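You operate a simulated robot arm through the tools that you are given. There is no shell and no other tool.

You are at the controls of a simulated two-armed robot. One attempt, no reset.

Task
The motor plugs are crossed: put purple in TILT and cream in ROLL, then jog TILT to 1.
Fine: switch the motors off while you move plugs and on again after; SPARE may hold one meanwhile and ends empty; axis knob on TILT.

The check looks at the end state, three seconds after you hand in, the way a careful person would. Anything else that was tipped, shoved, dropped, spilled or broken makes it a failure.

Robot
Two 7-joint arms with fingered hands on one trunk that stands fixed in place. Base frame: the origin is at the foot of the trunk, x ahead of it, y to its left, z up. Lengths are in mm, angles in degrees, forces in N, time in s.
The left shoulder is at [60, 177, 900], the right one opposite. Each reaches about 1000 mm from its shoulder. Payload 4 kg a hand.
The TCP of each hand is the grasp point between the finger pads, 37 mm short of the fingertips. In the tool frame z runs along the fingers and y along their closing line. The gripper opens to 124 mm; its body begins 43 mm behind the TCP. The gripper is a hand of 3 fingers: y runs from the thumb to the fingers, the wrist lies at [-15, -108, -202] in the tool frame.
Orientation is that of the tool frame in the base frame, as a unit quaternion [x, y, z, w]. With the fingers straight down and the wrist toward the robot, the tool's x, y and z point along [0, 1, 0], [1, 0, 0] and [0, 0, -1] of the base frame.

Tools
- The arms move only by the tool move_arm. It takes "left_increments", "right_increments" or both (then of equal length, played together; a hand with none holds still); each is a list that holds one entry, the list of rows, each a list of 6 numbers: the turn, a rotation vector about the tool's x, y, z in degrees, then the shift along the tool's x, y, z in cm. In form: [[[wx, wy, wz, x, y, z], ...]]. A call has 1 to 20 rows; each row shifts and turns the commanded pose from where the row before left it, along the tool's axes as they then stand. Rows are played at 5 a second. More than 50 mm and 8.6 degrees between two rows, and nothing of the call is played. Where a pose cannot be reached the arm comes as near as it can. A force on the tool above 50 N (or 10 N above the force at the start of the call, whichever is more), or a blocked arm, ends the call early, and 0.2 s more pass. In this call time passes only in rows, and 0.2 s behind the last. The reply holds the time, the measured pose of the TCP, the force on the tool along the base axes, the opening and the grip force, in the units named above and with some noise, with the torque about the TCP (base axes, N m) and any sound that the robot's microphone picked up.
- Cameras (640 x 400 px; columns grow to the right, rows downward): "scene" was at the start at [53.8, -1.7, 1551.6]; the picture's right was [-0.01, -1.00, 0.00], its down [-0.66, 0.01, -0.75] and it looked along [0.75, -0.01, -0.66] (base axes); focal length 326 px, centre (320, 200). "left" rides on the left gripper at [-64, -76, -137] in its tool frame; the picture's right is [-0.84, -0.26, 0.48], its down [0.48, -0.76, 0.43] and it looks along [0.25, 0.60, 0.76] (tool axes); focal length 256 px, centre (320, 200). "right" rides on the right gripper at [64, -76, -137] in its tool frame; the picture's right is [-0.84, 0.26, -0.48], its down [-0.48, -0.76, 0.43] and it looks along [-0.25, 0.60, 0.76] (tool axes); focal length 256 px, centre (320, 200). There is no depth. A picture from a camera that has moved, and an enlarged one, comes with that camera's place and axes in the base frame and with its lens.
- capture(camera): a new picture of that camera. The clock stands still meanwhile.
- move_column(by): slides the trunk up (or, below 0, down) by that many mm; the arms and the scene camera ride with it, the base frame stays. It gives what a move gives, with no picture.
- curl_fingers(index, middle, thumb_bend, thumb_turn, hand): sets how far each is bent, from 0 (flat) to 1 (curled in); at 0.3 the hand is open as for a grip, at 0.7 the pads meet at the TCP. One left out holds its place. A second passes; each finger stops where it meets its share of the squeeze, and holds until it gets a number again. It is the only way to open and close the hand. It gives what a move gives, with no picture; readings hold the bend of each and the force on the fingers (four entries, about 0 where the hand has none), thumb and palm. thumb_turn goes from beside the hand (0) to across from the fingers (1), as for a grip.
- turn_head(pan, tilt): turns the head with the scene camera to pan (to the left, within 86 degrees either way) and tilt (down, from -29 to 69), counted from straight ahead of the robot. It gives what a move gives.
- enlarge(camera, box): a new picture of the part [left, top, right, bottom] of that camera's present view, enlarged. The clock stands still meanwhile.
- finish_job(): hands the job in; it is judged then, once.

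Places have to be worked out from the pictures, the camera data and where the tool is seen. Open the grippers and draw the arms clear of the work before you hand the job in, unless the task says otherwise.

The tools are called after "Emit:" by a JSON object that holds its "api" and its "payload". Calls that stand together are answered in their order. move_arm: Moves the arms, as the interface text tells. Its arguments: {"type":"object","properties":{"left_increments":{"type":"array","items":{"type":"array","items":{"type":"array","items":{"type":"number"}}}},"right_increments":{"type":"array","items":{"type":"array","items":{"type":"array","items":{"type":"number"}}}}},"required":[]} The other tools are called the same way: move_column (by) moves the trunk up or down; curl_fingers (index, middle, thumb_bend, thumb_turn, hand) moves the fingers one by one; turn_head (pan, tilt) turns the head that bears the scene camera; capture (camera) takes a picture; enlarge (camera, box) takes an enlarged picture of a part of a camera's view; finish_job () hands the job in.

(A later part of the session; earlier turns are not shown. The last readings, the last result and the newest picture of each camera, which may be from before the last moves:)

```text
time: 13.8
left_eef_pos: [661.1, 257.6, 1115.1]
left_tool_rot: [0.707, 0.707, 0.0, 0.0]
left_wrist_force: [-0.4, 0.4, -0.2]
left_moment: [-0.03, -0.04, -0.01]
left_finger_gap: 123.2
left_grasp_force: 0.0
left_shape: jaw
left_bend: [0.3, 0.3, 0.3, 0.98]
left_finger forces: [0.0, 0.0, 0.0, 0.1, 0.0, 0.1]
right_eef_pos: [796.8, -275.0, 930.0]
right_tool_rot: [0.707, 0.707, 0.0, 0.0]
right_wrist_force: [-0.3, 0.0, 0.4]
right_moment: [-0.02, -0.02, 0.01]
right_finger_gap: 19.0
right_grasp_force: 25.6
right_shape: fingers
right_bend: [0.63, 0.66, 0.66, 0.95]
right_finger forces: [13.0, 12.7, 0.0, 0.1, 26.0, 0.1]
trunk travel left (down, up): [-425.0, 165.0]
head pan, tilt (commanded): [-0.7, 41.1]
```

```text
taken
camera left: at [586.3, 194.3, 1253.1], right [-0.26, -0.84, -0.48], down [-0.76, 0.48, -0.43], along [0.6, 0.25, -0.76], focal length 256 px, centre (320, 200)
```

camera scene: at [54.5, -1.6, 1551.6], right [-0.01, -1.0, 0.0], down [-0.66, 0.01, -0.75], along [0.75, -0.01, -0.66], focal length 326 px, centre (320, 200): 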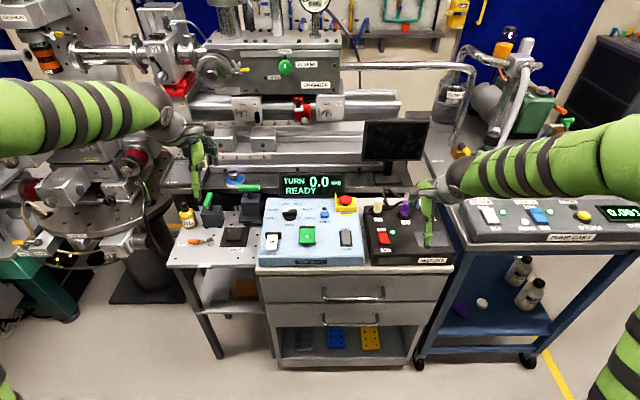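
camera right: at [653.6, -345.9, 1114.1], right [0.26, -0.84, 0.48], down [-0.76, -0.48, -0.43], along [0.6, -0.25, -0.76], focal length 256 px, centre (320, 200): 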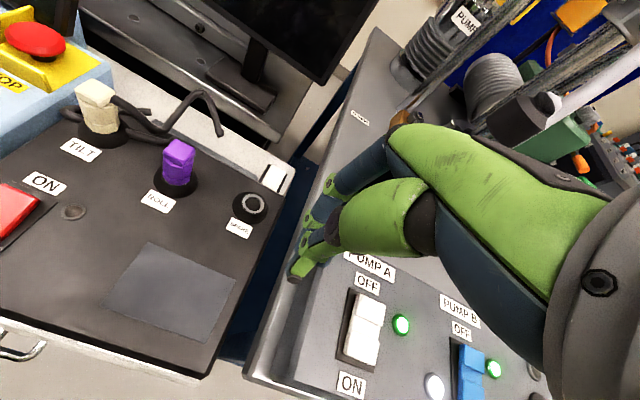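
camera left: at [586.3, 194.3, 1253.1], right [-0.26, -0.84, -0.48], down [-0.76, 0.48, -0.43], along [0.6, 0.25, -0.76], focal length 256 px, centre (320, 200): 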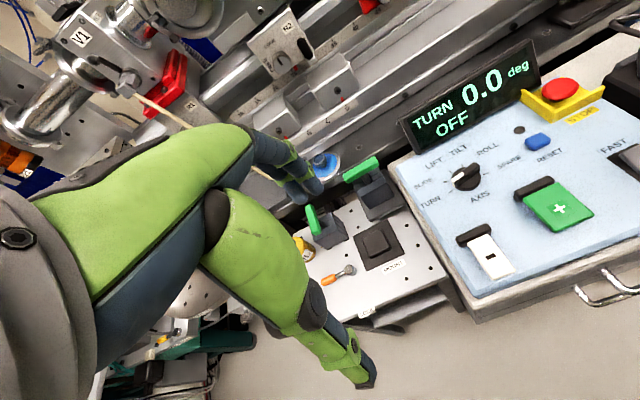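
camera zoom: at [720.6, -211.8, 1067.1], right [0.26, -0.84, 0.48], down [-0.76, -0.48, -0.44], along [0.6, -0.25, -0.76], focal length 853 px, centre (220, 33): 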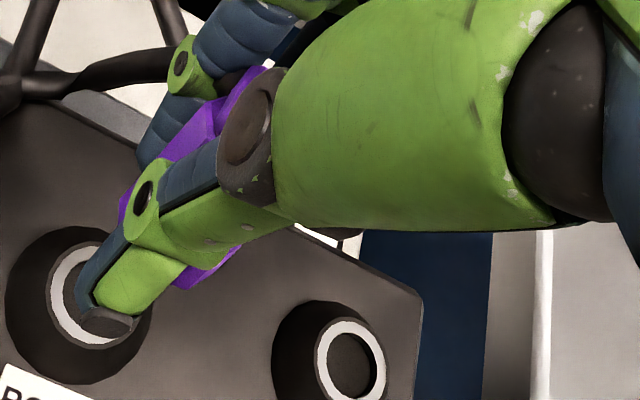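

The plug hangs upright with its lower edge near z≈895, centred on the hand. Ray intersection puts the ROLL ring at (794, -275.5) and SPARE at (805, -357). I shift by (+10, -82) to sit above SPARE.

Emit:
{"api": "move_arm", "payload": {"right_increments": [[[0, 0, 0, -2.7, 0.33, -0.3], [0, 0, 0, -2.75, 0.33, -0.3], [0, 0, 0, -2.75, 0.33, 0]]]}}

Emit:
{"api": "enlarge", "payload": {"camera": "scene", "box": [395, 180, 455, 220]}}

Emit:
{"api": "enlarge", "payload": {"camera": "right", "box": [180, 120, 420, 320]}}

```text
time: 14.6
left_eef_pos: [661.2, 256.3, 1115.3]
left_tool_rot: [0.707, 0.708, 0.0, 0.0]
left_wrist_force: [-0.7, -0.5, 0.2]
left_moment: [-0.01, 0.0, 0.0]
left_finger_gap: 123.3
left_grasp_force: 0.1
left_shape: jaw
left_bend: [0.3, 0.3, 0.3, 0.98]
left_finger forces: [0.0, 0.1, 0.1, 0.0, 0.1, 0.0]
right_eef_pos: [805.0, -357.9, 934.5]
right_tool_rot: [0.706, 0.709, 0.001, 0.0]
right_wrist_force: [0.3, 0.2, -0.7]
right_moment: [0.0, -0.02, -0.04]
right_finger_gap: 18.9
right_grasp_force: 25.7
right_shape: fingers
right_bend: [0.63, 0.66, 0.66, 0.95]
right_finger forces: [13.0, 12.9, 0.1, 0.0, 26.0, 0.0]
trunk travel left (down, up): [-425.0, 165.0]
head pan, tilt (commanded): [-0.7, 41.1]
```

```text
10.00 times, centred on (425, 200) of scene
camera zoom: at [54.0, -2.2, 1551.6], right [-0.01, -1.0, 0.0], down [-0.66, 0.01, -0.75], along [0.75, -0.01, -0.66], focal length 3258 px, centre (-730, 200)
```

zoom: 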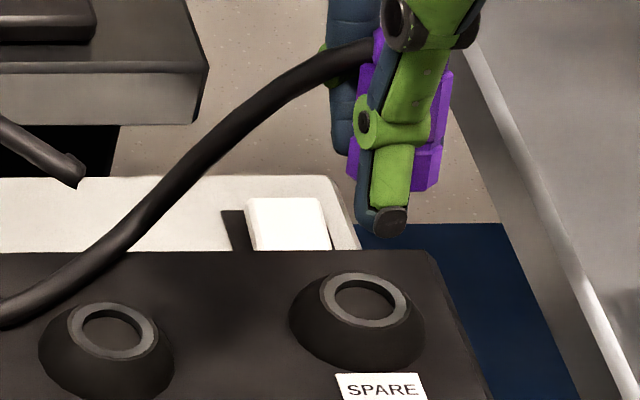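

```text
2.00 times, centred on (300, 220) of right
camera zoom: at [730.2, -294.2, 1072.1], right [0.26, -0.84, 0.48], down [-0.76, -0.48, -0.43], along [0.6, -0.25, -0.76], focal length 512 px, centre (360, 160)
```

zoom: 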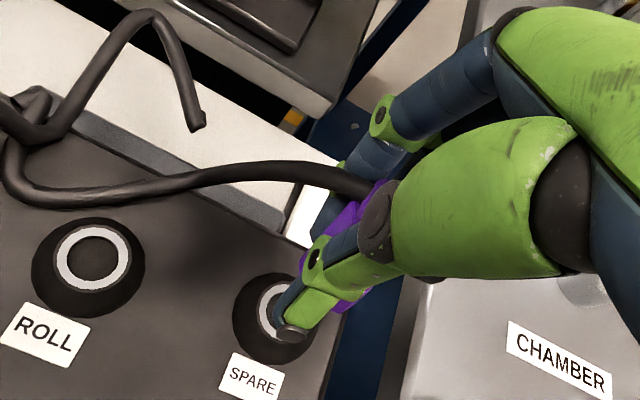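

In the wrist view the SPARE ring sits almost exactly where the ROLL ring did after the pull. I take the same enlargement to compare precisely.

Emit:
{"api": "enlarge", "payload": {"camera": "right", "box": [280, 190, 420, 310]}}

Emit:
{"api": "enlarge", "payload": {"camera": "scene", "box": [420, 180, 460, 215]}}

```text
3.33 times, centred on (350, 250) of right
camera zoom: at [730.2, -294.2, 1072.1], right [0.26, -0.84, 0.48], down [-0.76, -0.48, -0.43], along [0.6, -0.25, -0.76], focal length 853 px, centre (220, 33)
```

zoom: 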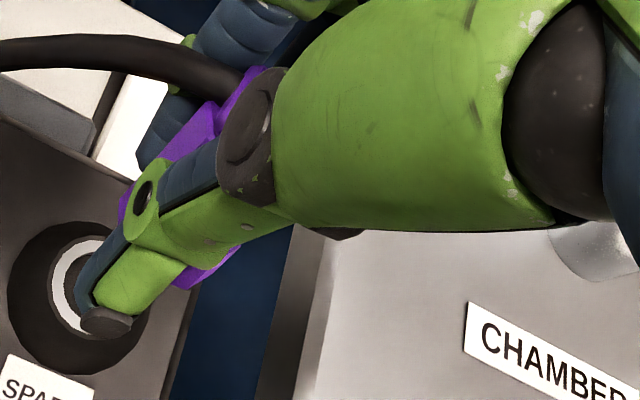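

```text
11.43 times, centred on (440, 198) of scene
camera zoom: at [54.0, -2.2, 1551.6], right [-0.01, -1.0, 0.0], down [-0.66, 0.01, -0.75], along [0.75, -0.01, -0.66], focal length 3724 px, centre (-1051, 229)
```

zoom: 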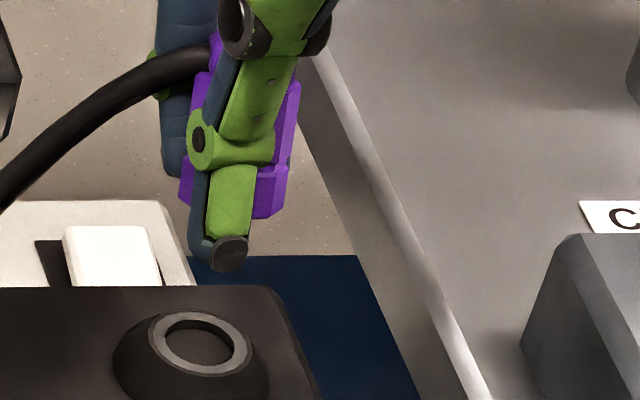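

Comparing both views, the plug needs roughly +2 mm in x and -0.7 mm in y. I apply that and lower in stages.

Emit:
{"api": "move_arm", "payload": {"right_increments": [[[0, 0, 0, -0.07, 0.22, 0.8], [0, 0, 0, 0, 0, 0.8], [0, 0, 0, 0, 0, 0.6]]]}}

Emit:
{"api": "enlarge", "payload": {"camera": "right", "box": [280, 190, 420, 310]}}

Emit:
{"api": "enlarge", "payload": {"camera": "scene", "box": [420, 180, 460, 215]}}

```text
time: 15.4
left_eef_pos: [661.2, 259.1, 1117.1]
left_tool_rot: [0.707, 0.707, 0.0, 0.001]
left_wrist_force: [-1.0, -0.2, 0.2]
left_moment: [0.03, 0.0, 0.02]
left_finger_gap: 123.3
left_grasp_force: 0.1
left_shape: jaw
left_bend: [0.3, 0.3, 0.3, 0.98]
left_finger forces: [0.1, 0.0, 0.0, 0.0, 0.0, 0.1]
right_eef_pos: [808.1, -357.1, 911.7]
right_tool_rot: [0.707, 0.707, 0.0, 0.0]
right_wrist_force: [0.4, -0.6, 0.2]
right_moment: [0.01, 0.01, 0.0]
right_finger_gap: 18.6
right_grasp_force: 25.8
right_shape: fingers
right_bend: [0.63, 0.66, 0.66, 0.95]
right_finger forces: [13.1, 12.8, 0.0, 0.0, 26.0, 0.0]
trunk travel left (down, up): [-425.0, 165.0]
head pan, tilt (commanded): [-0.7, 41.1]
```

```text
3.33 times, centred on (350, 250) of right
camera zoom: at [733.0, -294.9, 1050.0], right [0.26, -0.84, 0.48], down [-0.76, -0.48, -0.43], along [0.6, -0.25, -0.76], focal length 853 px, centre (220, 33)
```

zoom: 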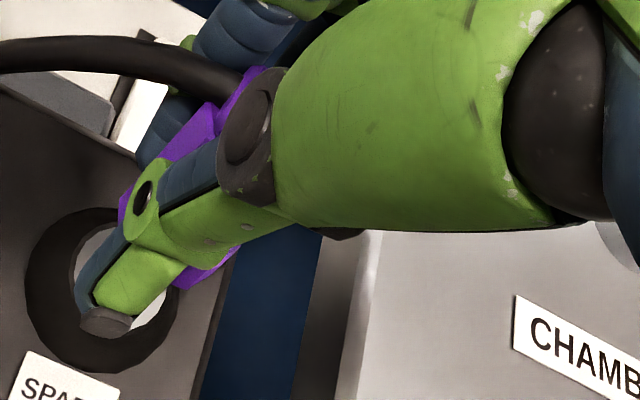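

```text
11.43 times, centred on (440, 198) of scene
camera zoom: at [53.9, -1.7, 1551.6], right [-0.01, -1.0, 0.0], down [-0.66, 0.01, -0.75], along [0.75, -0.01, -0.66], focal length 3724 px, centre (-1051, 229)
```

zoom: 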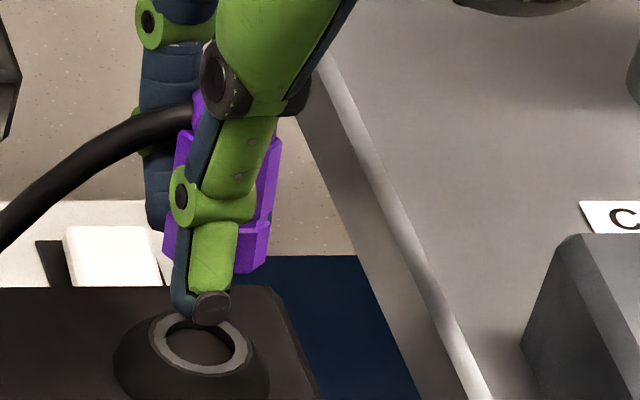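

The plug tracks the ring centre in both views with no contact yet. I keep lowering.

Emit:
{"api": "move_arm", "payload": {"right_increments": [[[0, 0, 0, 0, 0, 0.6], [0, 0, 0, 0, 0, 0.6]]]}}

Emit:
{"api": "enlarge", "payload": {"camera": "right", "box": [280, 190, 420, 310]}}

Emit:
{"api": "enlarge", "payload": {"camera": "scene", "box": [420, 180, 460, 215]}}

```text
time: 16.0
left_eef_pos: [662.7, 258.0, 1115.1]
left_tool_rot: [0.708, 0.707, 0.001, 0.0]
left_wrist_force: [-0.3, 0.4, -0.2]
left_moment: [0.01, 0.04, -0.01]
left_finger_gap: 123.5
left_grasp_force: 0.0
left_shape: jaw
left_bend: [0.3, 0.3, 0.3, 0.98]
left_finger forces: [0.0, 0.0, 0.0, 0.1, 0.0, 0.1]
right_eef_pos: [807.9, -357.5, 900.2]
right_tool_rot: [0.707, 0.708, 0.0, 0.0]
right_wrist_force: [-0.7, 0.1, -0.7]
right_moment: [-0.01, 0.0, 0.0]
right_finger_gap: 19.0
right_grasp_force: 25.9
right_shape: fingers
right_bend: [0.63, 0.66, 0.66, 0.95]
right_finger forces: [13.0, 12.8, 0.0, 0.0, 26.0, 0.0]
trunk travel left (down, up): [-425.0, 165.0]
head pan, tilt (commanded): [-0.7, 41.1]
```

```text
3.33 times, centred on (350, 250) of right
camera zoom: at [732.3, -294.2, 1038.2], right [0.26, -0.84, 0.48], down [-0.76, -0.48, -0.43], along [0.6, -0.25, -0.76], focal length 853 px, centre (220, 33)
```

zoom: 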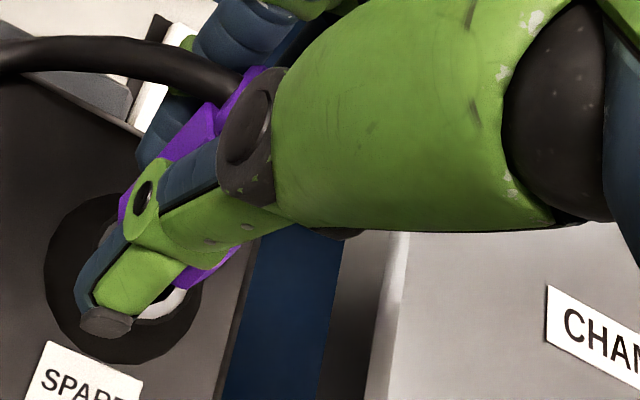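

```text
11.43 times, centred on (440, 198) of scene
camera zoom: at [54.0, -1.8, 1551.6], right [-0.01, -1.0, 0.0], down [-0.66, 0.01, -0.75], along [0.75, -0.01, -0.66], focal length 3724 px, centre (-1051, 229)
```

zoom: 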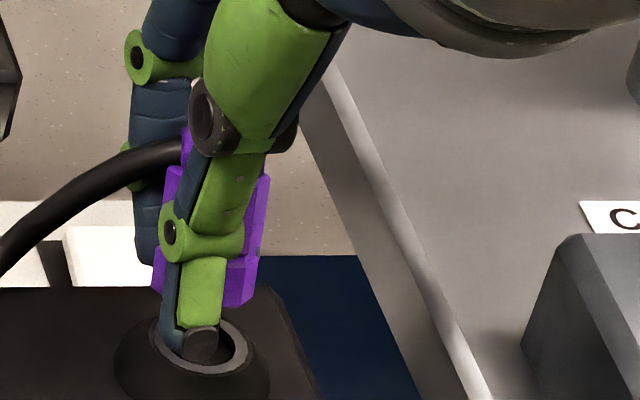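

Still free at TCP z=900. I lower in small steps toward the original seated height of about 888.

Emit:
{"api": "move_arm", "payload": {"right_increments": [[[0, 0, 0, 0, 0, 0.4], [0, 0, 0, 0, 0, 0.3]]]}}

Emit:
{"api": "enlarge", "payload": {"camera": "right", "box": [180, 120, 420, 320]}}

Emit:
{"api": "enlarge", "payload": {"camera": "scene", "box": [420, 180, 460, 215]}}

```text
time: 16.6
left_eef_pos: [661.8, 257.9, 1117.0]
left_tool_rot: [0.707, 0.707, 0.001, -0.001]
left_wrist_force: [0.6, -0.3, -0.6]
left_moment: [-0.02, 0.0, -0.03]
left_finger_gap: 123.2
left_grasp_force: 0.0
left_shape: jaw
left_bend: [0.3, 0.3, 0.3, 0.98]
left_finger forces: [0.0, 0.0, 0.1, 0.1, 0.0, 0.0]
right_eef_pos: [808.6, -357.0, 894.2]
right_tool_rot: [0.707, 0.707, 0.0, -0.001]
right_wrist_force: [-0.3, 0.1, -0.7]
right_moment: [-0.02, -0.01, -0.01]
right_finger_gap: 18.9
right_grasp_force: 26.0
right_shape: fingers
right_bend: [0.63, 0.66, 0.66, 0.95]
right_finger forces: [13.0, 12.8, 0.1, 0.0, 25.9, 0.0]
trunk travel left (down, up): [-425.0, 165.0]
head pan, tilt (commanded): [-0.7, 41.1]
```

```text
2.00 times, centred on (300, 220) of right
camera zoom: at [732.1, -294.5, 1031.4], right [0.26, -0.84, 0.48], down [-0.76, -0.48, -0.43], along [0.6, -0.25, -0.76], focal length 512 px, centre (360, 160)
```

zoom: 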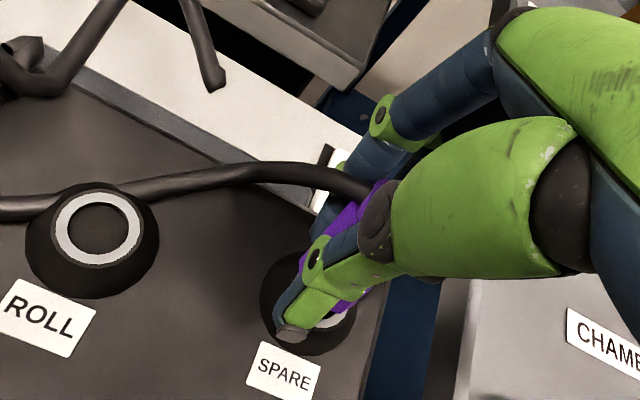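

```text
11.43 times, centred on (440, 198) of scene
camera zoom: at [53.9, -1.8, 1551.6], right [-0.01, -1.0, 0.0], down [-0.66, 0.01, -0.75], along [0.75, -0.01, -0.66], focal length 3724 px, centre (-1051, 229)
```

zoom: 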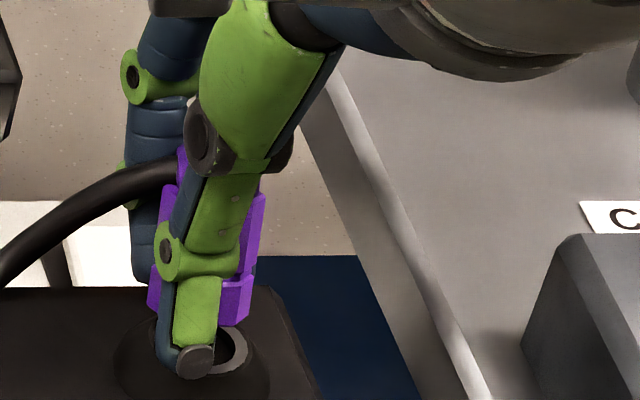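

Extrapolated to z=888, this view matches the original grip over ROLL to within about 1 mm. I lower the last few millimetres.

Emit:
{"api": "move_arm", "payload": {"right_increments": [[[0, 0, 0, 0, 0, 0.3], [0, 0, 0, 0, 0, 0.2]]]}}

Emit:
{"api": "enlarge", "payload": {"camera": "right", "box": [180, 120, 420, 320]}}

Emit:
{"api": "enlarge", "payload": {"camera": "scene", "box": [420, 180, 460, 215]}}

```text
time: 17.2
left_eef_pos: [661.6, 258.2, 1115.2]
left_tool_rot: [0.707, 0.707, 0.0, 0.0]
left_wrist_force: [0.0, -0.5, 0.0]
left_moment: [-0.01, 0.0, 0.04]
left_finger_gap: 123.6
left_grasp_force: 0.0
left_shape: jaw
left_bend: [0.3, 0.3, 0.3, 0.98]
left_finger forces: [0.0, 0.0, 0.1, 0.0, 0.0, 0.0]
right_eef_pos: [807.4, -356.2, 888.6]
right_tool_rot: [0.707, 0.707, 0.0, 0.001]
right_wrist_force: [1.6, 0.3, -0.7]
right_moment: [0.02, 0.01, -0.02]
right_finger_gap: 18.8
right_grasp_force: 26.0
right_shape: fingers
right_bend: [0.63, 0.66, 0.66, 0.95]
right_finger forces: [12.9, 12.9, 0.0, 0.0, 25.9, 0.0]
trunk travel left (down, up): [-425.0, 165.0]
head pan, tilt (commanded): [-0.7, 41.1]
```

```text
2.00 times, centred on (300, 220) of right
camera zoom: at [732.1, -294.8, 1026.4], right [0.26, -0.84, 0.48], down [-0.76, -0.48, -0.43], along [0.6, -0.25, -0.76], focal length 512 px, centre (360, 160)
```

zoom: 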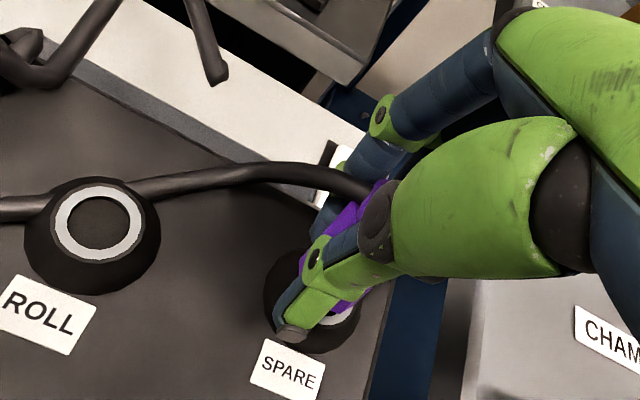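

```text
11.43 times, centred on (440, 198) of scene
camera zoom: at [53.9, -1.8, 1551.6], right [-0.01, -1.0, 0.0], down [-0.66, 0.01, -0.75], along [0.75, -0.01, -0.66], focal length 3724 px, centre (-1051, 229)
```

zoom: 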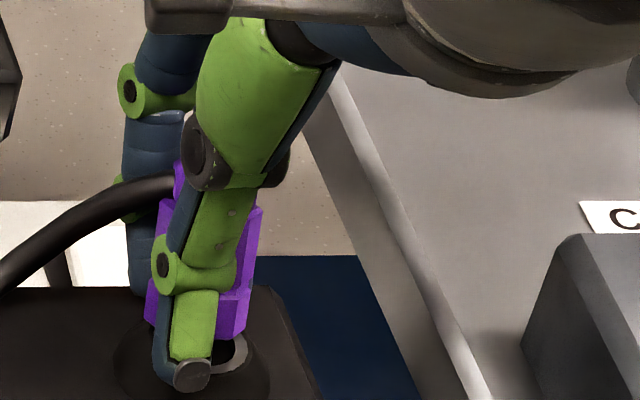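

There is no contact force, but the plug's lower edge looks about 10 mm above the ring. It also seems slightly tilted in the grip, so the closing fingers must have lifted it. I zoom in before going further.

Emit:
{"api": "enlarge", "payload": {"camera": "scene", "box": [428, 190, 458, 216]}}

Emit:
{"api": "enlarge", "payload": {"camera": "right", "box": [290, 190, 380, 310]}}

```text
15.38 times, centred on (443, 203) of scene
camera zoom: at [53.9, -1.8, 1551.6], right [-0.01, -1.0, 0.0], down [-0.66, 0.01, -0.75], along [0.75, -0.01, -0.66], focal length 5012 px, centre (-1572, 154)
```

zoom: 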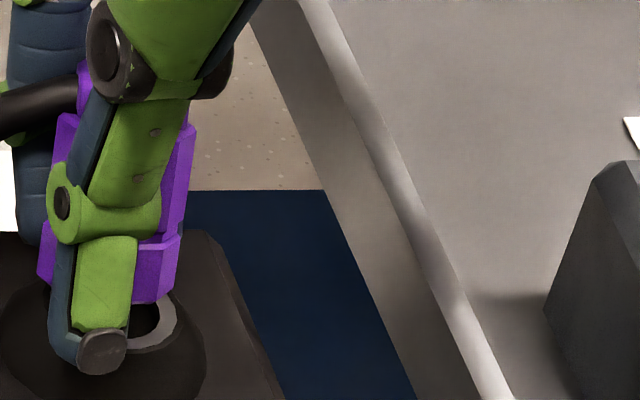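

```text
3.33 times, centred on (335, 250) of right
camera zoom: at [732.1, -294.8, 1026.4], right [0.26, -0.84, 0.48], down [-0.76, -0.48, -0.43], along [0.6, -0.25, -0.76], focal length 853 px, centre (270, 33)
```

zoom: 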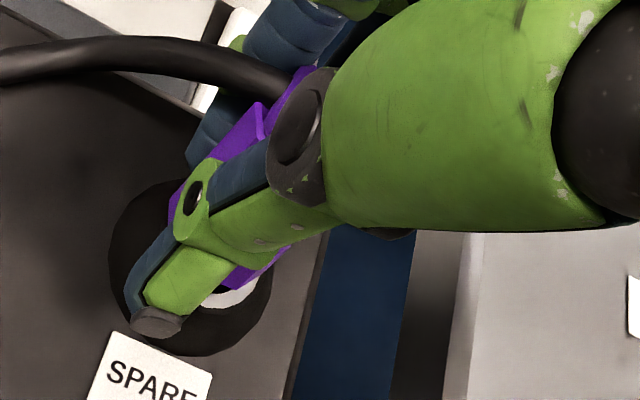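

The plug leans about 5° with its top toward +y and sits about 3 mm left of the ring centre. I raise it slightly, turn the hand +5° about its y axis to straighten the plug, shift it right, and look again.

Emit:
{"api": "move_arm", "payload": {"right_increments": [[[0, 0, 0, 0, 0, -0.6], [0, 5, 0, -0.55, 0, 0]]]}}

Emit:
{"api": "enlarge", "payload": {"camera": "scene", "box": [428, 190, 458, 216]}}

Emit:
{"api": "enlarge", "payload": {"camera": "right", "box": [280, 190, 420, 310]}}

```text
time: 17.8
left_eef_pos: [660.8, 258.1, 1115.7]
left_tool_rot: [0.707, 0.707, 0.0, 0.0]
left_wrist_force: [-0.9, -0.3, 0.0]
left_moment: [0.02, 0.03, -0.04]
left_finger_gap: 123.7
left_grasp_force: 0.1
left_shape: jaw
left_bend: [0.3, 0.3, 0.3, 0.98]
left_finger forces: [0.1, 0.0, 0.1, 0.0, 0.0, 0.0]
right_eef_pos: [807.6, -363.8, 893.7]
right_tool_rot: [0.706, 0.707, 0.031, -0.032]
right_wrist_force: [0.0, 0.2, 0.0]
right_moment: [-0.01, 0.01, 0.0]
right_finger_gap: 18.9
right_grasp_force: 25.9
right_shape: fingers
right_bend: [0.63, 0.66, 0.66, 0.95]
right_finger forces: [13.0, 12.9, 0.0, 0.1, 25.8, 0.0]
trunk travel left (down, up): [-425.0, 165.0]
head pan, tilt (commanded): [-0.7, 41.1]
```

```text
15.38 times, centred on (443, 203) of scene
camera zoom: at [53.9, -2.5, 1551.6], right [-0.01, -1.0, 0.0], down [-0.66, 0.01, -0.75], along [0.75, -0.01, -0.66], focal length 5012 px, centre (-1572, 154)
```

zoom: 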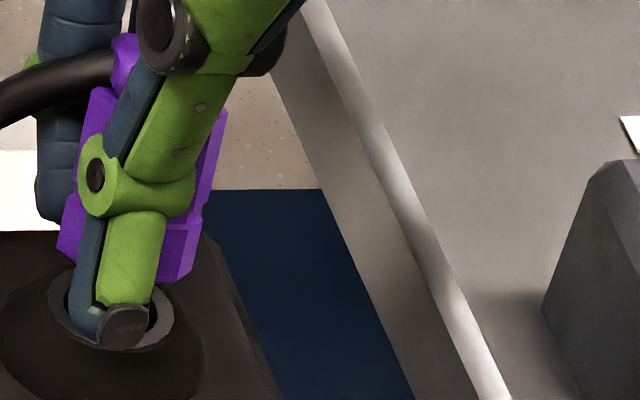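

```text
3.33 times, centred on (350, 250) of right
camera zoom: at [732.1, -313.2, 1037.0], right [0.26, -0.88, 0.41], down [-0.76, -0.44, -0.48], along [0.6, -0.19, -0.78], focal length 853 px, centre (220, 33)
```

zoom: 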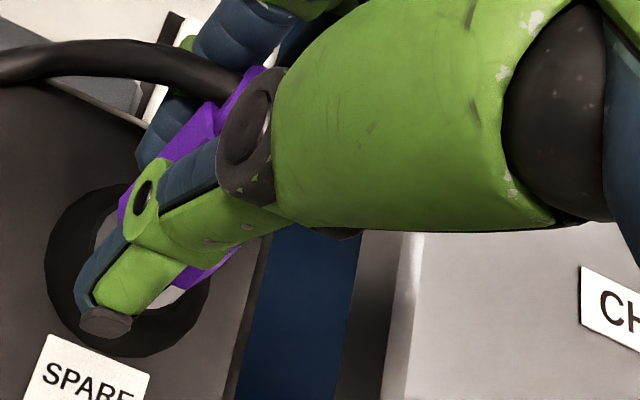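

Now the plug is upright and centred over the SPARE ring in both views, about 15 mm above it. I lower until the fingertips reach the collar.

Emit:
{"api": "move_arm", "payload": {"right_increments": [[[0, 0, 0, 0, 0, 0.4], [0, 0, 0, 0, 0, 0.3]]]}}

Emit:
{"api": "enlarge", "payload": {"camera": "scene", "box": [428, 190, 458, 216]}}

```text
time: 18.4
left_eef_pos: [660.8, 257.3, 1116.6]
left_tool_rot: [0.707, 0.707, 0.0, 0.0]
left_wrist_force: [0.0, -0.1, -0.1]
left_moment: [-0.03, -0.01, 0.01]
left_finger_gap: 123.5
left_grasp_force: 0.2
left_shape: jaw
left_bend: [0.3, 0.3, 0.3, 0.98]
left_finger forces: [0.0, 0.0, 0.0, 0.1, 0.1, 0.0]
right_eef_pos: [806.1, -363.0, 888.9]
right_tool_rot: [0.707, 0.706, 0.031, -0.03]
right_wrist_force: [-0.2, -0.3, -0.4]
right_moment: [-0.01, 0.02, -0.02]
right_finger_gap: 18.8
right_grasp_force: 25.7
right_shape: fingers
right_bend: [0.63, 0.66, 0.66, 0.95]
right_finger forces: [13.0, 12.9, 0.0, 0.0, 25.8, 0.0]
trunk travel left (down, up): [-425.0, 165.0]
head pan, tilt (commanded): [-0.7, 41.1]
```

```text
15.38 times, centred on (443, 203) of scene
camera zoom: at [53.9, -1.8, 1551.6], right [-0.01, -1.0, 0.0], down [-0.66, 0.01, -0.75], along [0.75, -0.01, -0.66], focal length 5012 px, centre (-1572, 154)
```

zoom: 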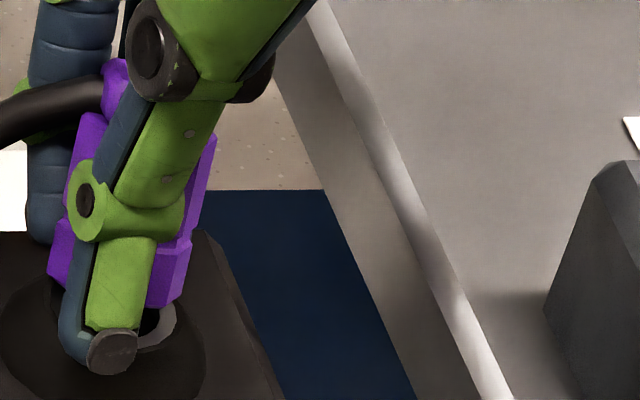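

No contact yet at TCP z=889. I continue down in 2 mm steps, watching the force.

Emit:
{"api": "move_arm", "payload": {"right_increments": [[[0, 0, 0, 0, 0, 0.2], [0, 0, 0, 0, 0, 0.2]]]}}

Emit:
{"api": "enlarge", "payload": {"camera": "scene", "box": [428, 190, 458, 216]}}

```text
time: 19.0
left_eef_pos: [660.7, 259.5, 1115.4]
left_tool_rot: [0.707, 0.707, 0.0, 0.001]
left_wrist_force: [0.9, 0.5, -0.5]
left_moment: [0.0, 0.01, -0.01]
left_finger_gap: 123.5
left_grasp_force: 0.1
left_shape: jaw
left_bend: [0.3, 0.3, 0.3, 0.98]
left_finger forces: [0.0, 0.0, 0.0, 0.0, 0.0, 0.0]
right_eef_pos: [807.2, -362.4, 886.7]
right_tool_rot: [0.706, 0.706, 0.033, -0.029]
right_wrist_force: [-1.8, -0.1, 14.7]
right_moment: [0.03, -0.07, 0.01]
right_finger_gap: 19.0
right_grasp_force: 28.5
right_shape: fingers
right_bend: [0.64, 0.66, 0.66, 0.94]
right_finger forces: [11.7, 13.2, 0.0, 0.0, 31.8, 0.0]
trunk travel left (down, up): [-425.0, 165.0]
head pan, tilt (commanded): [-0.7, 41.1]
```

```text
15.38 times, centred on (443, 203) of scene
camera zoom: at [52.4, -1.2, 1551.9], right [-0.01, -1.0, 0.0], down [-0.66, 0.01, -0.75], along [0.75, -0.01, -0.66], focal length 5012 px, centre (-1572, 154)
```

zoom: 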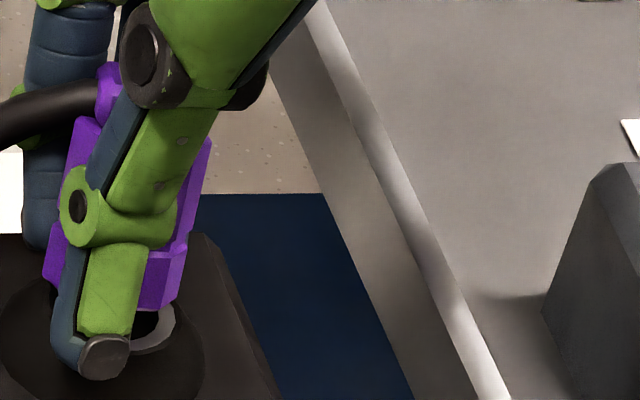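

The fingertips are resting on the collar (15 N), with the plug about 9 mm above its seat. I ease up 2 mm, then loosen the fingers slightly so the plug can slide down upright between them.

Emit:
{"api": "move_arm", "payload": {"right_increments": [[[0, 0, 0, 0, 0, -0.2]]]}}

Emit:
{"api": "curl_fingers", "payload": {"hand": "right", "index": 0.61, "middle": 0.64, "thumb_bend": 0.64}}

Emit:
{"api": "enlarge", "payload": {"camera": "scene", "box": [428, 190, 458, 216]}}

Emit:
{"api": "enlarge", "payload": {"camera": "right", "box": [280, 190, 420, 310]}}

```text
time: 19.4
left_eef_pos: [660.4, 258.1, 1115.9]
left_tool_rot: [0.707, 0.707, 0.0, 0.001]
left_wrist_force: [1.0, 0.1, 0.3]
left_moment: [0.0, 0.0, 0.03]
left_finger_gap: 123.7
left_grasp_force: 0.1
left_shape: jaw
left_bend: [0.3, 0.3, 0.3, 0.98]
left_finger forces: [0.0, 0.1, 0.0, 0.1, 0.0, 0.0]
right_eef_pos: [807.2, -362.1, 887.1]
right_tool_rot: [0.706, 0.707, 0.031, -0.031]
right_wrist_force: [0.1, -1.2, 14.1]
right_moment: [0.02, -0.15, 0.02]
right_finger_gap: 18.6
right_grasp_force: 28.8
right_shape: fingers
right_bend: [0.64, 0.66, 0.66, 0.94]
right_finger forces: [12.1, 13.6, 0.0, 0.0, 30.8, 0.0]
trunk travel left (down, up): [-425.0, 165.0]
head pan, tilt (commanded): [-0.7, 41.1]
```

```text
time: 20.4
left_eef_pos: [661.9, 258.8, 1115.4]
left_tool_rot: [0.707, 0.707, 0.001, 0.0]
left_wrist_force: [0.2, 0.4, -0.3]
left_moment: [0.03, 0.01, 0.02]
left_finger_gap: 123.4
left_grasp_force: 0.0
left_shape: jaw
left_bend: [0.3, 0.3, 0.3, 0.98]
left_finger forces: [0.0, 0.0, 0.1, 0.1, 0.0, 0.0]
right_eef_pos: [808.6, -361.4, 884.9]
right_tool_rot: [0.706, 0.707, 0.031, -0.031]
right_wrist_force: [0.5, 0.4, 0.2]
right_moment: [0.01, -0.02, 0.02]
right_finger_gap: 25.6
right_grasp_force: 2.0
right_shape: fingers
right_bend: [0.61, 0.63, 0.64, 0.97]
right_finger forces: [0.6, 1.8, 0.0, 0.0, 1.9, 0.0]
trunk travel left (down, up): [-425.0, 165.0]
head pan, tilt (commanded): [-0.7, 41.1]
```

```text
15.38 times, centred on (443, 203) of scene
camera zoom: at [53.9, -1.8, 1551.6], right [-0.01, -1.0, 0.0], down [-0.66, 0.01, -0.75], along [0.75, -0.01, -0.66], focal length 5012 px, centre (-1572, 154)
```

zoom: 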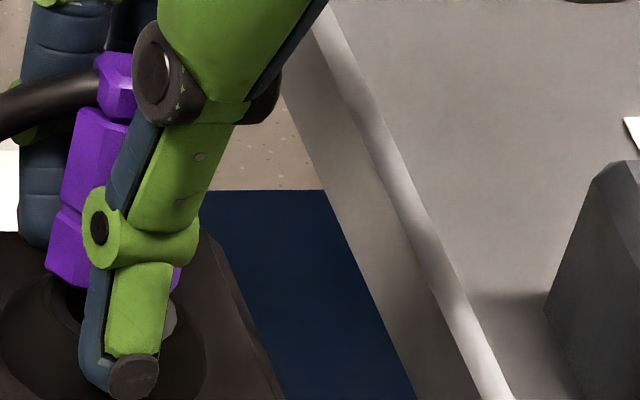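

```text
3.33 times, centred on (350, 250) of right
camera zoom: at [732.6, -311.7, 1027.1], right [0.26, -0.88, 0.41], down [-0.76, -0.44, -0.47], along [0.6, -0.19, -0.78], focal length 853 px, centre (220, 33)
```

zoom: 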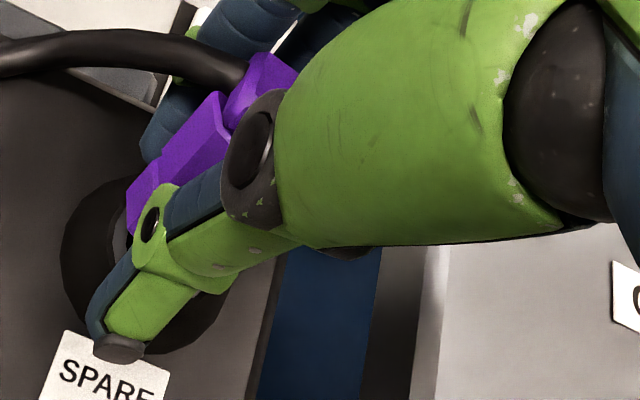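

The plug is now only lightly held (2 N) but hasn't dropped, and it sits about 3 mm left of centre. I shift right to recentre it and loosen a little more so it can slide onto the socket.

Emit:
{"api": "move_arm", "payload": {"right_increments": [[[0, 0, 0, -0.28, 0, 0]]]}}

Emit:
{"api": "curl_fingers", "payload": {"hand": "right", "index": 0.605, "middle": 0.625, "thumb_bend": 0.635}}

Emit:
{"api": "enlarge", "payload": {"camera": "scene", "box": [428, 190, 458, 216]}}

Emit:
{"api": "enlarge", "payload": {"camera": "right", "box": [280, 190, 420, 310]}}

```text
time: 20.8
left_eef_pos: [662.0, 257.8, 1115.3]
left_tool_rot: [0.707, 0.707, -0.001, 0.0]
left_wrist_force: [-1.4, -0.5, -1.0]
left_moment: [0.02, -0.03, -0.01]
left_finger_gap: 123.7
left_grasp_force: 0.1
left_shape: jaw
left_bend: [0.3, 0.3, 0.3, 0.98]
left_finger forces: [0.1, 0.0, 0.0, 0.0, 0.0, 0.1]
right_eef_pos: [808.0, -366.9, 884.5]
right_tool_rot: [0.706, 0.707, 0.03, -0.03]
right_wrist_force: [-0.3, 0.3, -0.1]
right_moment: [-0.01, -0.01, -0.01]
right_finger_gap: 25.3
right_grasp_force: 2.7
right_shape: fingers
right_bend: [0.61, 0.63, 0.64, 0.97]
right_finger forces: [0.7, 1.8, 0.0, 0.0, 2.0, 0.1]
trunk travel left (down, up): [-425.0, 165.0]
head pan, tilt (commanded): [-0.7, 41.1]
```

```text
time: 21.8
left_eef_pos: [661.6, 258.2, 1115.1]
left_tool_rot: [0.707, 0.707, -0.001, 0.0]
left_wrist_force: [0.4, -0.1, 0.4]
left_moment: [-0.03, 0.0, 0.0]
left_finger_gap: 123.5
left_grasp_force: 0.0
left_shape: jaw
left_bend: [0.3, 0.3, 0.3, 0.98]
left_finger forces: [0.0, 0.0, 0.0, 0.0, 0.1, 0.0]
right_eef_pos: [807.7, -364.7, 884.4]
right_tool_rot: [0.707, 0.706, 0.031, -0.03]
right_wrist_force: [0.7, 0.2, -1.1]
right_moment: [0.03, -0.02, -0.01]
right_finger_gap: 27.0
right_grasp_force: 0.6
right_shape: fingers
right_bend: [0.6, 0.62, 0.63, 0.97]
right_finger forces: [0.4, 0.6, 0.0, 0.1, 0.5, 0.0]
trunk travel left (down, up): [-425.0, 165.0]
head pan, tilt (commanded): [-0.7, 41.1]
```

```text
15.38 times, centred on (443, 203) of scene
camera zoom: at [53.9, -1.8, 1551.6], right [-0.01, -1.0, 0.0], down [-0.66, 0.01, -0.75], along [0.75, -0.01, -0.66], focal length 5012 px, centre (-1572, 154)
```

zoom: 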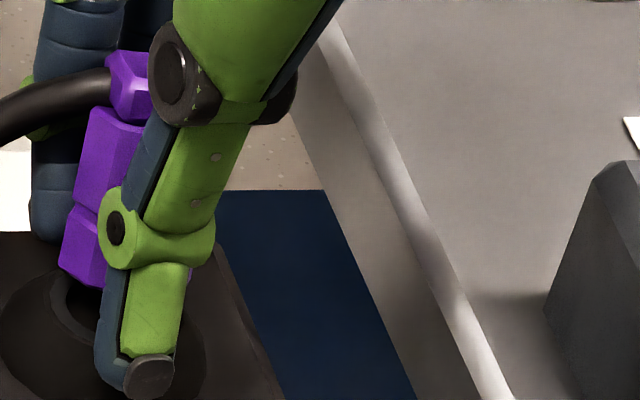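

```text
3.33 times, centred on (350, 250) of right
camera zoom: at [732.9, -314.6, 1027.3], right [0.26, -0.88, 0.41], down [-0.76, -0.44, -0.48], along [0.6, -0.19, -0.78], focal length 853 px, centre (220, 33)
```

zoom: 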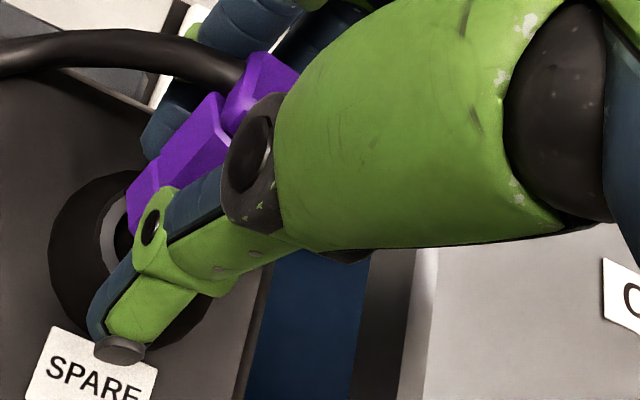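

The triangulation now shows that the closing fingers pushed the plug up into the hand. It is pitched back about 20°, with its underside 15 to 20 mm above the ring. I move the left hand over the panel and turn its wrist camera toward the plug for a side view.

Emit:
{"api": "move_arm", "payload": {"left_increments": [[[0, 0, 0, -4.2, 0.5, 2.25], [0, 0, 0, -4.2, 0.5, 2.25], [0, 0, 0, -4.2, 0.5, 2.25], [0, 0, 0, -4.2, 0.5, 2.25], [0, 0, 0, -4.2, 0.5, 2.25], [0, 0, 0, -4.2, 0.5, 2.25]]]}}

Emit:
{"api": "move_arm", "payload": {"left_increments": [[[-1.29, -5.38, 6.4, 0, 0, 0], [-1.29, -5.38, 6.4, 0, 0, 0], [-1.29, -5.38, 6.4, 0, 0, 0], [-1.29, -5.38, 6.4, 0, 0, 0], [-1.29, -5.38, 6.4, 0, 0, 0], [-1.29, -5.38, 6.4, 0, 0, 0], [-1.29, -5.38, 6.4, 0, 0, 0], [-1.29, -5.38, 6.4, 0, 0, 0], [-1.29, -5.38, 6.4, 0, 0, 0], [-1.29, -5.38, 6.4, 0, 0, 0]]]}}

Emit:
{"api": "capture", "payload": {"camera": "left"}}

Emit:
{"api": "capture", "payload": {"camera": "scene"}}

```text
time: 23.2
left_eef_pos: [691.9, 8.0, 979.4]
left_tool_rot: [0.707, 0.707, 0.001, -0.001]
left_wrist_force: [0.5, 0.0, -0.4]
left_moment: [0.02, -0.01, 0.01]
left_finger_gap: 123.7
left_grasp_force: 0.1
left_shape: jaw
left_bend: [0.3, 0.3, 0.3, 0.98]
left_finger forces: [0.0, 0.1, 0.2, 0.0, 0.0, 0.1]
right_eef_pos: [808.1, -364.8, 885.7]
right_tool_rot: [0.707, 0.706, 0.032, -0.031]
right_wrist_force: [0.7, 0.0, -0.5]
right_moment: [0.0, 0.0, 0.01]
right_finger_gap: 26.8
right_grasp_force: 0.3
right_shape: fingers
right_bend: [0.6, 0.62, 0.63, 0.97]
right_finger forces: [0.4, 0.6, 0.0, 0.0, 0.5, 0.0]
trunk travel left (down, up): [-425.0, 165.0]
head pan, tilt (commanded): [-0.7, 41.1]
```

```text
time: 25.4
left_eef_pos: [692.1, 6.2, 981.7]
left_tool_rot: [0.883, 0.161, -0.231, 0.377]
left_wrist_force: [0.0, 0.0, 0.8]
left_moment: [0.0, 0.03, -0.01]
left_finger_gap: 123.6
left_grasp_force: 0.1
left_shape: jaw
left_bend: [0.3, 0.3, 0.3, 0.98]
left_finger forces: [0.0, 0.0, 0.0, 0.0, 0.0, 0.0]
right_eef_pos: [809.2, -364.8, 885.9]
right_tool_rot: [0.706, 0.707, 0.031, -0.031]
right_wrist_force: [0.9, -0.8, 0.0]
right_moment: [0.03, 0.01, -0.01]
right_finger_gap: 27.3
right_grasp_force: 1.0
right_shape: fingers
right_bend: [0.6, 0.62, 0.63, 0.97]
right_finger forces: [0.3, 0.6, 0.0, 0.0, 0.4, 0.0]
trunk travel left (down, up): [-425.0, 165.0]
head pan, tilt (commanded): [-0.7, 41.1]
```

```text
taken
camera left: at [642.8, 150.0, 1054.5], right [-0.96, -0.28, 0.0], down [-0.07, 0.24, -0.97], along [0.27, -0.93, -0.25], focal length 256 px, centre (320, 200)
```

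left: 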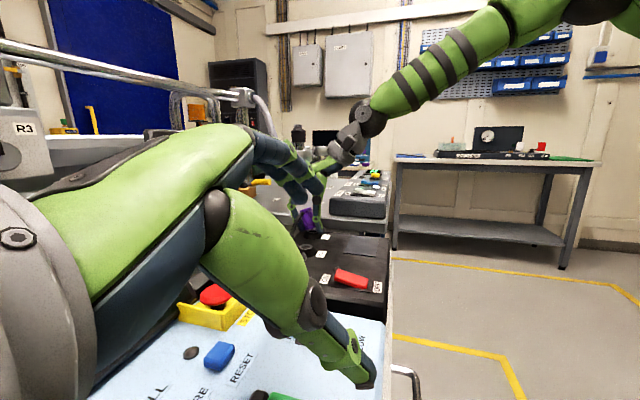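

```text
taken
camera scene: at [54.2, -1.8, 1551.6], right [-0.01, -1.0, 0.0], down [-0.66, 0.01, -0.75], along [0.75, -0.01, -0.66], focal length 326 px, centre (320, 200)
```

scene: 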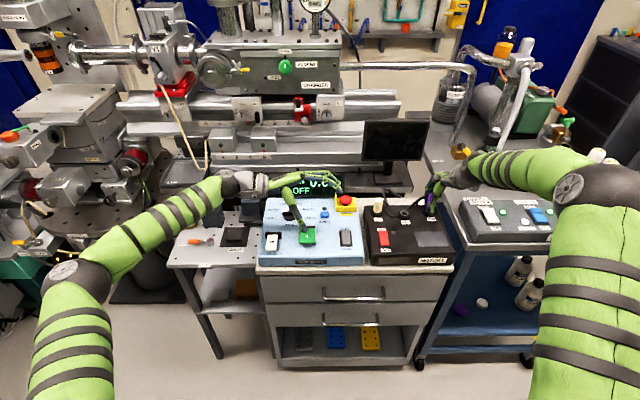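

The side view works: the plug shows at about (307, 218). I enlarge it.

Emit:
{"api": "enlarge", "payload": {"camera": "left", "box": [280, 180, 350, 240]}}

Emit:
{"api": "enlarge", "payload": {"camera": "left", "box": [290, 195, 325, 230]}}

```text
6.67 times, centred on (315, 210) of left
camera zoom: at [642.8, 150.0, 1054.5], right [-0.96, -0.28, 0.0], down [-0.07, 0.24, -0.97], along [0.27, -0.93, -0.25], focal length 1707 px, centre (353, 133)
```

zoom: 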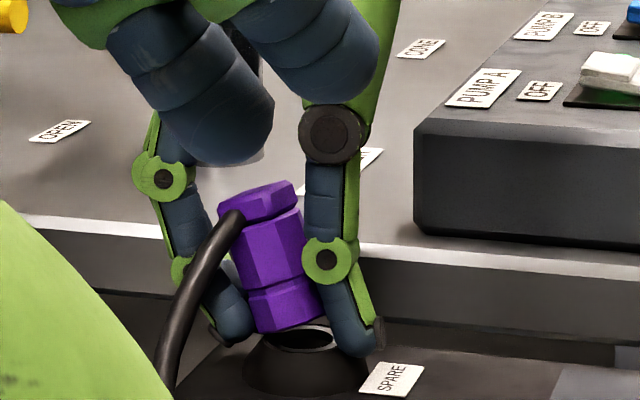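

```text
11.43 times, centred on (308, 212) of left
camera zoom: at [642.8, 150.0, 1054.5], right [-0.96, -0.28, 0.0], down [-0.07, 0.24, -0.97], along [0.27, -0.93, -0.25], focal length 2926 px, centre (463, 57)
```

zoom: 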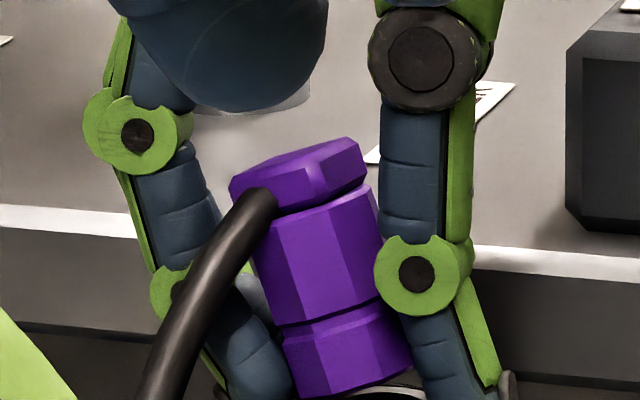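

The side view shows the plug leaning about 14° back (toward +x), with its underside about 5 mm above the ring and 4 mm behind centre. I look closer at the gap for a pin.

Emit:
{"api": "enlarge", "payload": {"camera": "left", "box": [297, 208, 327, 228]}}

```text
16.00 times, centred on (312, 218) of left
camera zoom: at [642.8, 150.0, 1054.5], right [-0.96, -0.28, 0.0], down [-0.07, 0.24, -0.97], along [0.27, -0.93, -0.25], focal length 4096 px, centre (448, -88)
```

zoom: 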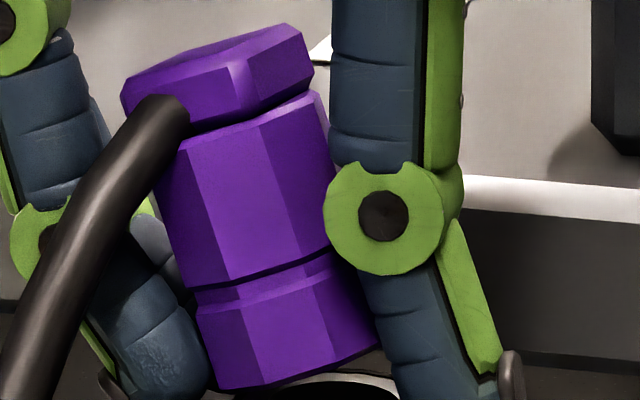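

No pin is visible and the underside looks flat, so the plug must sit upright and centred on the ring. I rotate the hand about 14° around the plug's foot to straighten it while shifting about 12 mm toward the robot.

Emit:
{"api": "move_arm", "payload": {"right_increments": [[[-3.5, 0, 0, 0, -0.29, -0.03], [-3.5, 0, 0, 0, -0.29, -0.03], [-3.5, 0, 0, 0, -0.29, -0.03], [-3.5, 0, 0, 0, -0.29, -0.05]]]}}

Emit:
{"api": "enlarge", "payload": {"camera": "left", "box": [280, 180, 350, 240]}}

Emit:
{"api": "enlarge", "payload": {"camera": "scene", "box": [428, 190, 458, 216]}}

```text
time: 26.4
left_eef_pos: [692.4, 4.7, 982.3]
left_tool_rot: [0.883, 0.163, -0.229, 0.376]
left_wrist_force: [0.0, -0.3, -0.1]
left_moment: [0.0, -0.01, -0.03]
left_finger_gap: 123.8
left_grasp_force: 0.1
left_shape: jaw
left_bend: [0.3, 0.3, 0.3, 0.98]
left_finger forces: [0.1, 0.1, 0.1, 0.0, 0.1, 0.0]
right_eef_pos: [795.2, -365.0, 885.5]
right_tool_rot: [0.705, 0.698, 0.117, 0.055]
right_wrist_force: [-0.1, 0.9, -0.9]
right_moment: [-0.01, 0.0, 0.0]
right_finger_gap: 26.6
right_grasp_force: 0.7
right_shape: fingers
right_bend: [0.6, 0.62, 0.63, 0.97]
right_finger forces: [0.2, 0.5, 0.1, 0.0, 0.4, 0.0]
trunk travel left (down, up): [-425.0, 165.0]
head pan, tilt (commanded): [-0.7, 41.1]
```

```text
6.67 times, centred on (315, 210) of left
camera zoom: at [642.5, 149.5, 1054.7], right [-0.96, -0.28, 0.0], down [-0.07, 0.24, -0.97], along [0.27, -0.93, -0.25], focal length 1707 px, centre (353, 133)
```

zoom: 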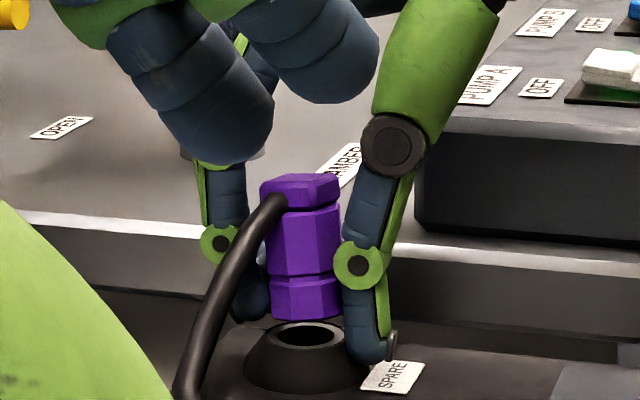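

```text
15.38 times, centred on (443, 203) of scene
camera zoom: at [53.8, -1.8, 1551.6], right [-0.01, -1.0, 0.0], down [-0.66, 0.01, -0.75], along [0.75, -0.01, -0.66], focal length 5012 px, centre (-1572, 154)
```

zoom: 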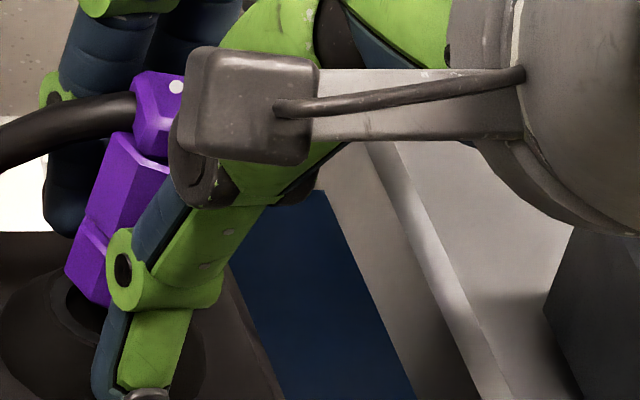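

The plug now stands upright in the side view. I zoom in from the left again to measure the gap and centring.

Emit:
{"api": "enlarge", "payload": {"camera": "left", "box": [300, 208, 330, 228]}}

Emit:
{"api": "enlarge", "payload": {"camera": "right", "box": [270, 190, 410, 310]}}

```text
16.00 times, centred on (315, 218) of left
camera zoom: at [642.5, 149.5, 1054.7], right [-0.96, -0.28, 0.0], down [-0.07, 0.24, -0.97], along [0.27, -0.93, -0.25], focal length 4096 px, centre (400, -88)
```

zoom: 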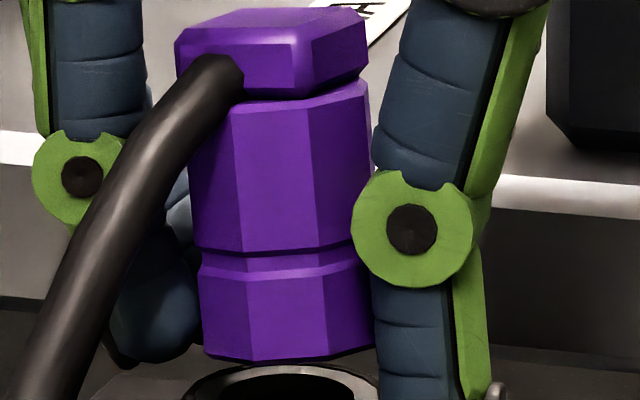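

```text
3.33 times, centred on (340, 250) of right
camera zoom: at [689.4, -312.0, 1005.4], right [0.13, -0.88, 0.45], down [-0.63, -0.43, -0.65], along [0.76, -0.2, -0.61], focal length 853 px, centre (253, 33)
```

zoom: 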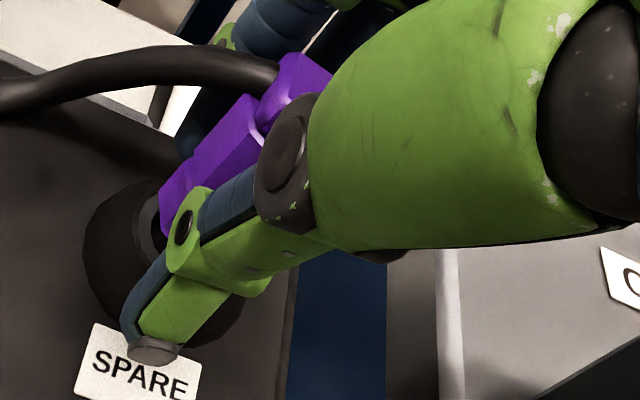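

The plug is upright and centred, about 9 mm above the ring. I lower it straight down 4 mm in base z, which is as far as the thumb clearance allows, before releasing.

Emit:
{"api": "move_arm", "payload": {"right_increments": [[[0, 0, 0, -0.018, -0.05, 0.194], [0, 0, 0, -0.018, -0.05, 0.194]]]}}

Emit:
{"api": "enlarge", "payload": {"camera": "left", "box": [295, 208, 335, 232]}}

Emit:
{"api": "enlarge", "payload": {"camera": "scene", "box": [428, 190, 458, 216]}}

```text
time: 27.0
left_eef_pos: [690.9, 6.0, 981.4]
left_tool_rot: [0.883, 0.162, -0.23, 0.375]
left_wrist_force: [-0.4, -0.6, 0.4]
left_moment: [0.0, -0.02, 0.0]
left_finger_gap: 123.6
left_grasp_force: 0.0
left_shape: jaw
left_bend: [0.3, 0.3, 0.3, 0.98]
left_finger forces: [0.1, 0.0, 0.0, 0.1, 0.1, 0.1]
right_eef_pos: [794.7, -365.5, 881.8]
right_tool_rot: [0.704, 0.698, 0.116, 0.055]
right_wrist_force: [0.7, -0.5, -0.3]
right_moment: [-0.04, -0.02, 0.0]
right_finger_gap: 27.0
right_grasp_force: 0.3
right_shape: fingers
right_bend: [0.6, 0.62, 0.63, 0.97]
right_finger forces: [0.2, 0.4, 0.0, 0.1, 0.4, 0.0]
trunk travel left (down, up): [-425.0, 165.0]
head pan, tilt (commanded): [-0.7, 41.1]
```

```text
16.00 times, centred on (315, 220) of left
camera zoom: at [642.6, 149.5, 1054.7], right [-0.96, -0.28, 0.0], down [-0.07, 0.24, -0.97], along [0.27, -0.93, -0.25], focal length 4096 px, centre (400, -120)
```

zoom: 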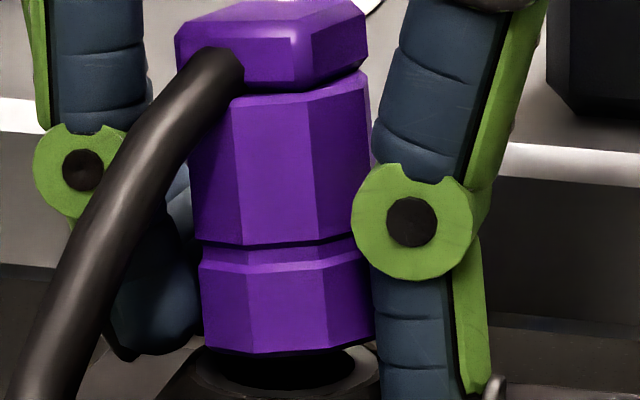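

```text
15.38 times, centred on (443, 203) of scene
camera zoom: at [54.0, -1.8, 1551.6], right [-0.01, -1.0, 0.0], down [-0.66, 0.01, -0.75], along [0.75, -0.01, -0.66], focal length 5012 px, centre (-1572, 154)
```

zoom: 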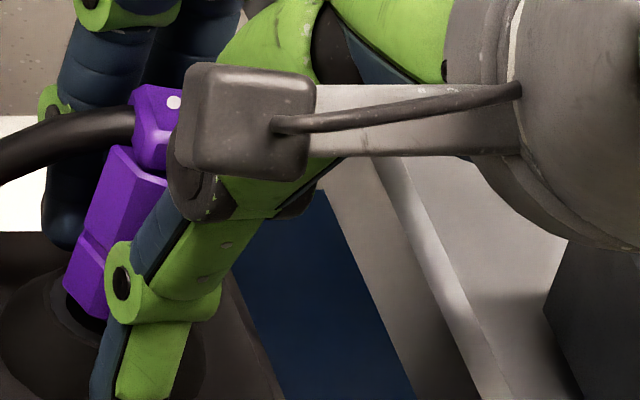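

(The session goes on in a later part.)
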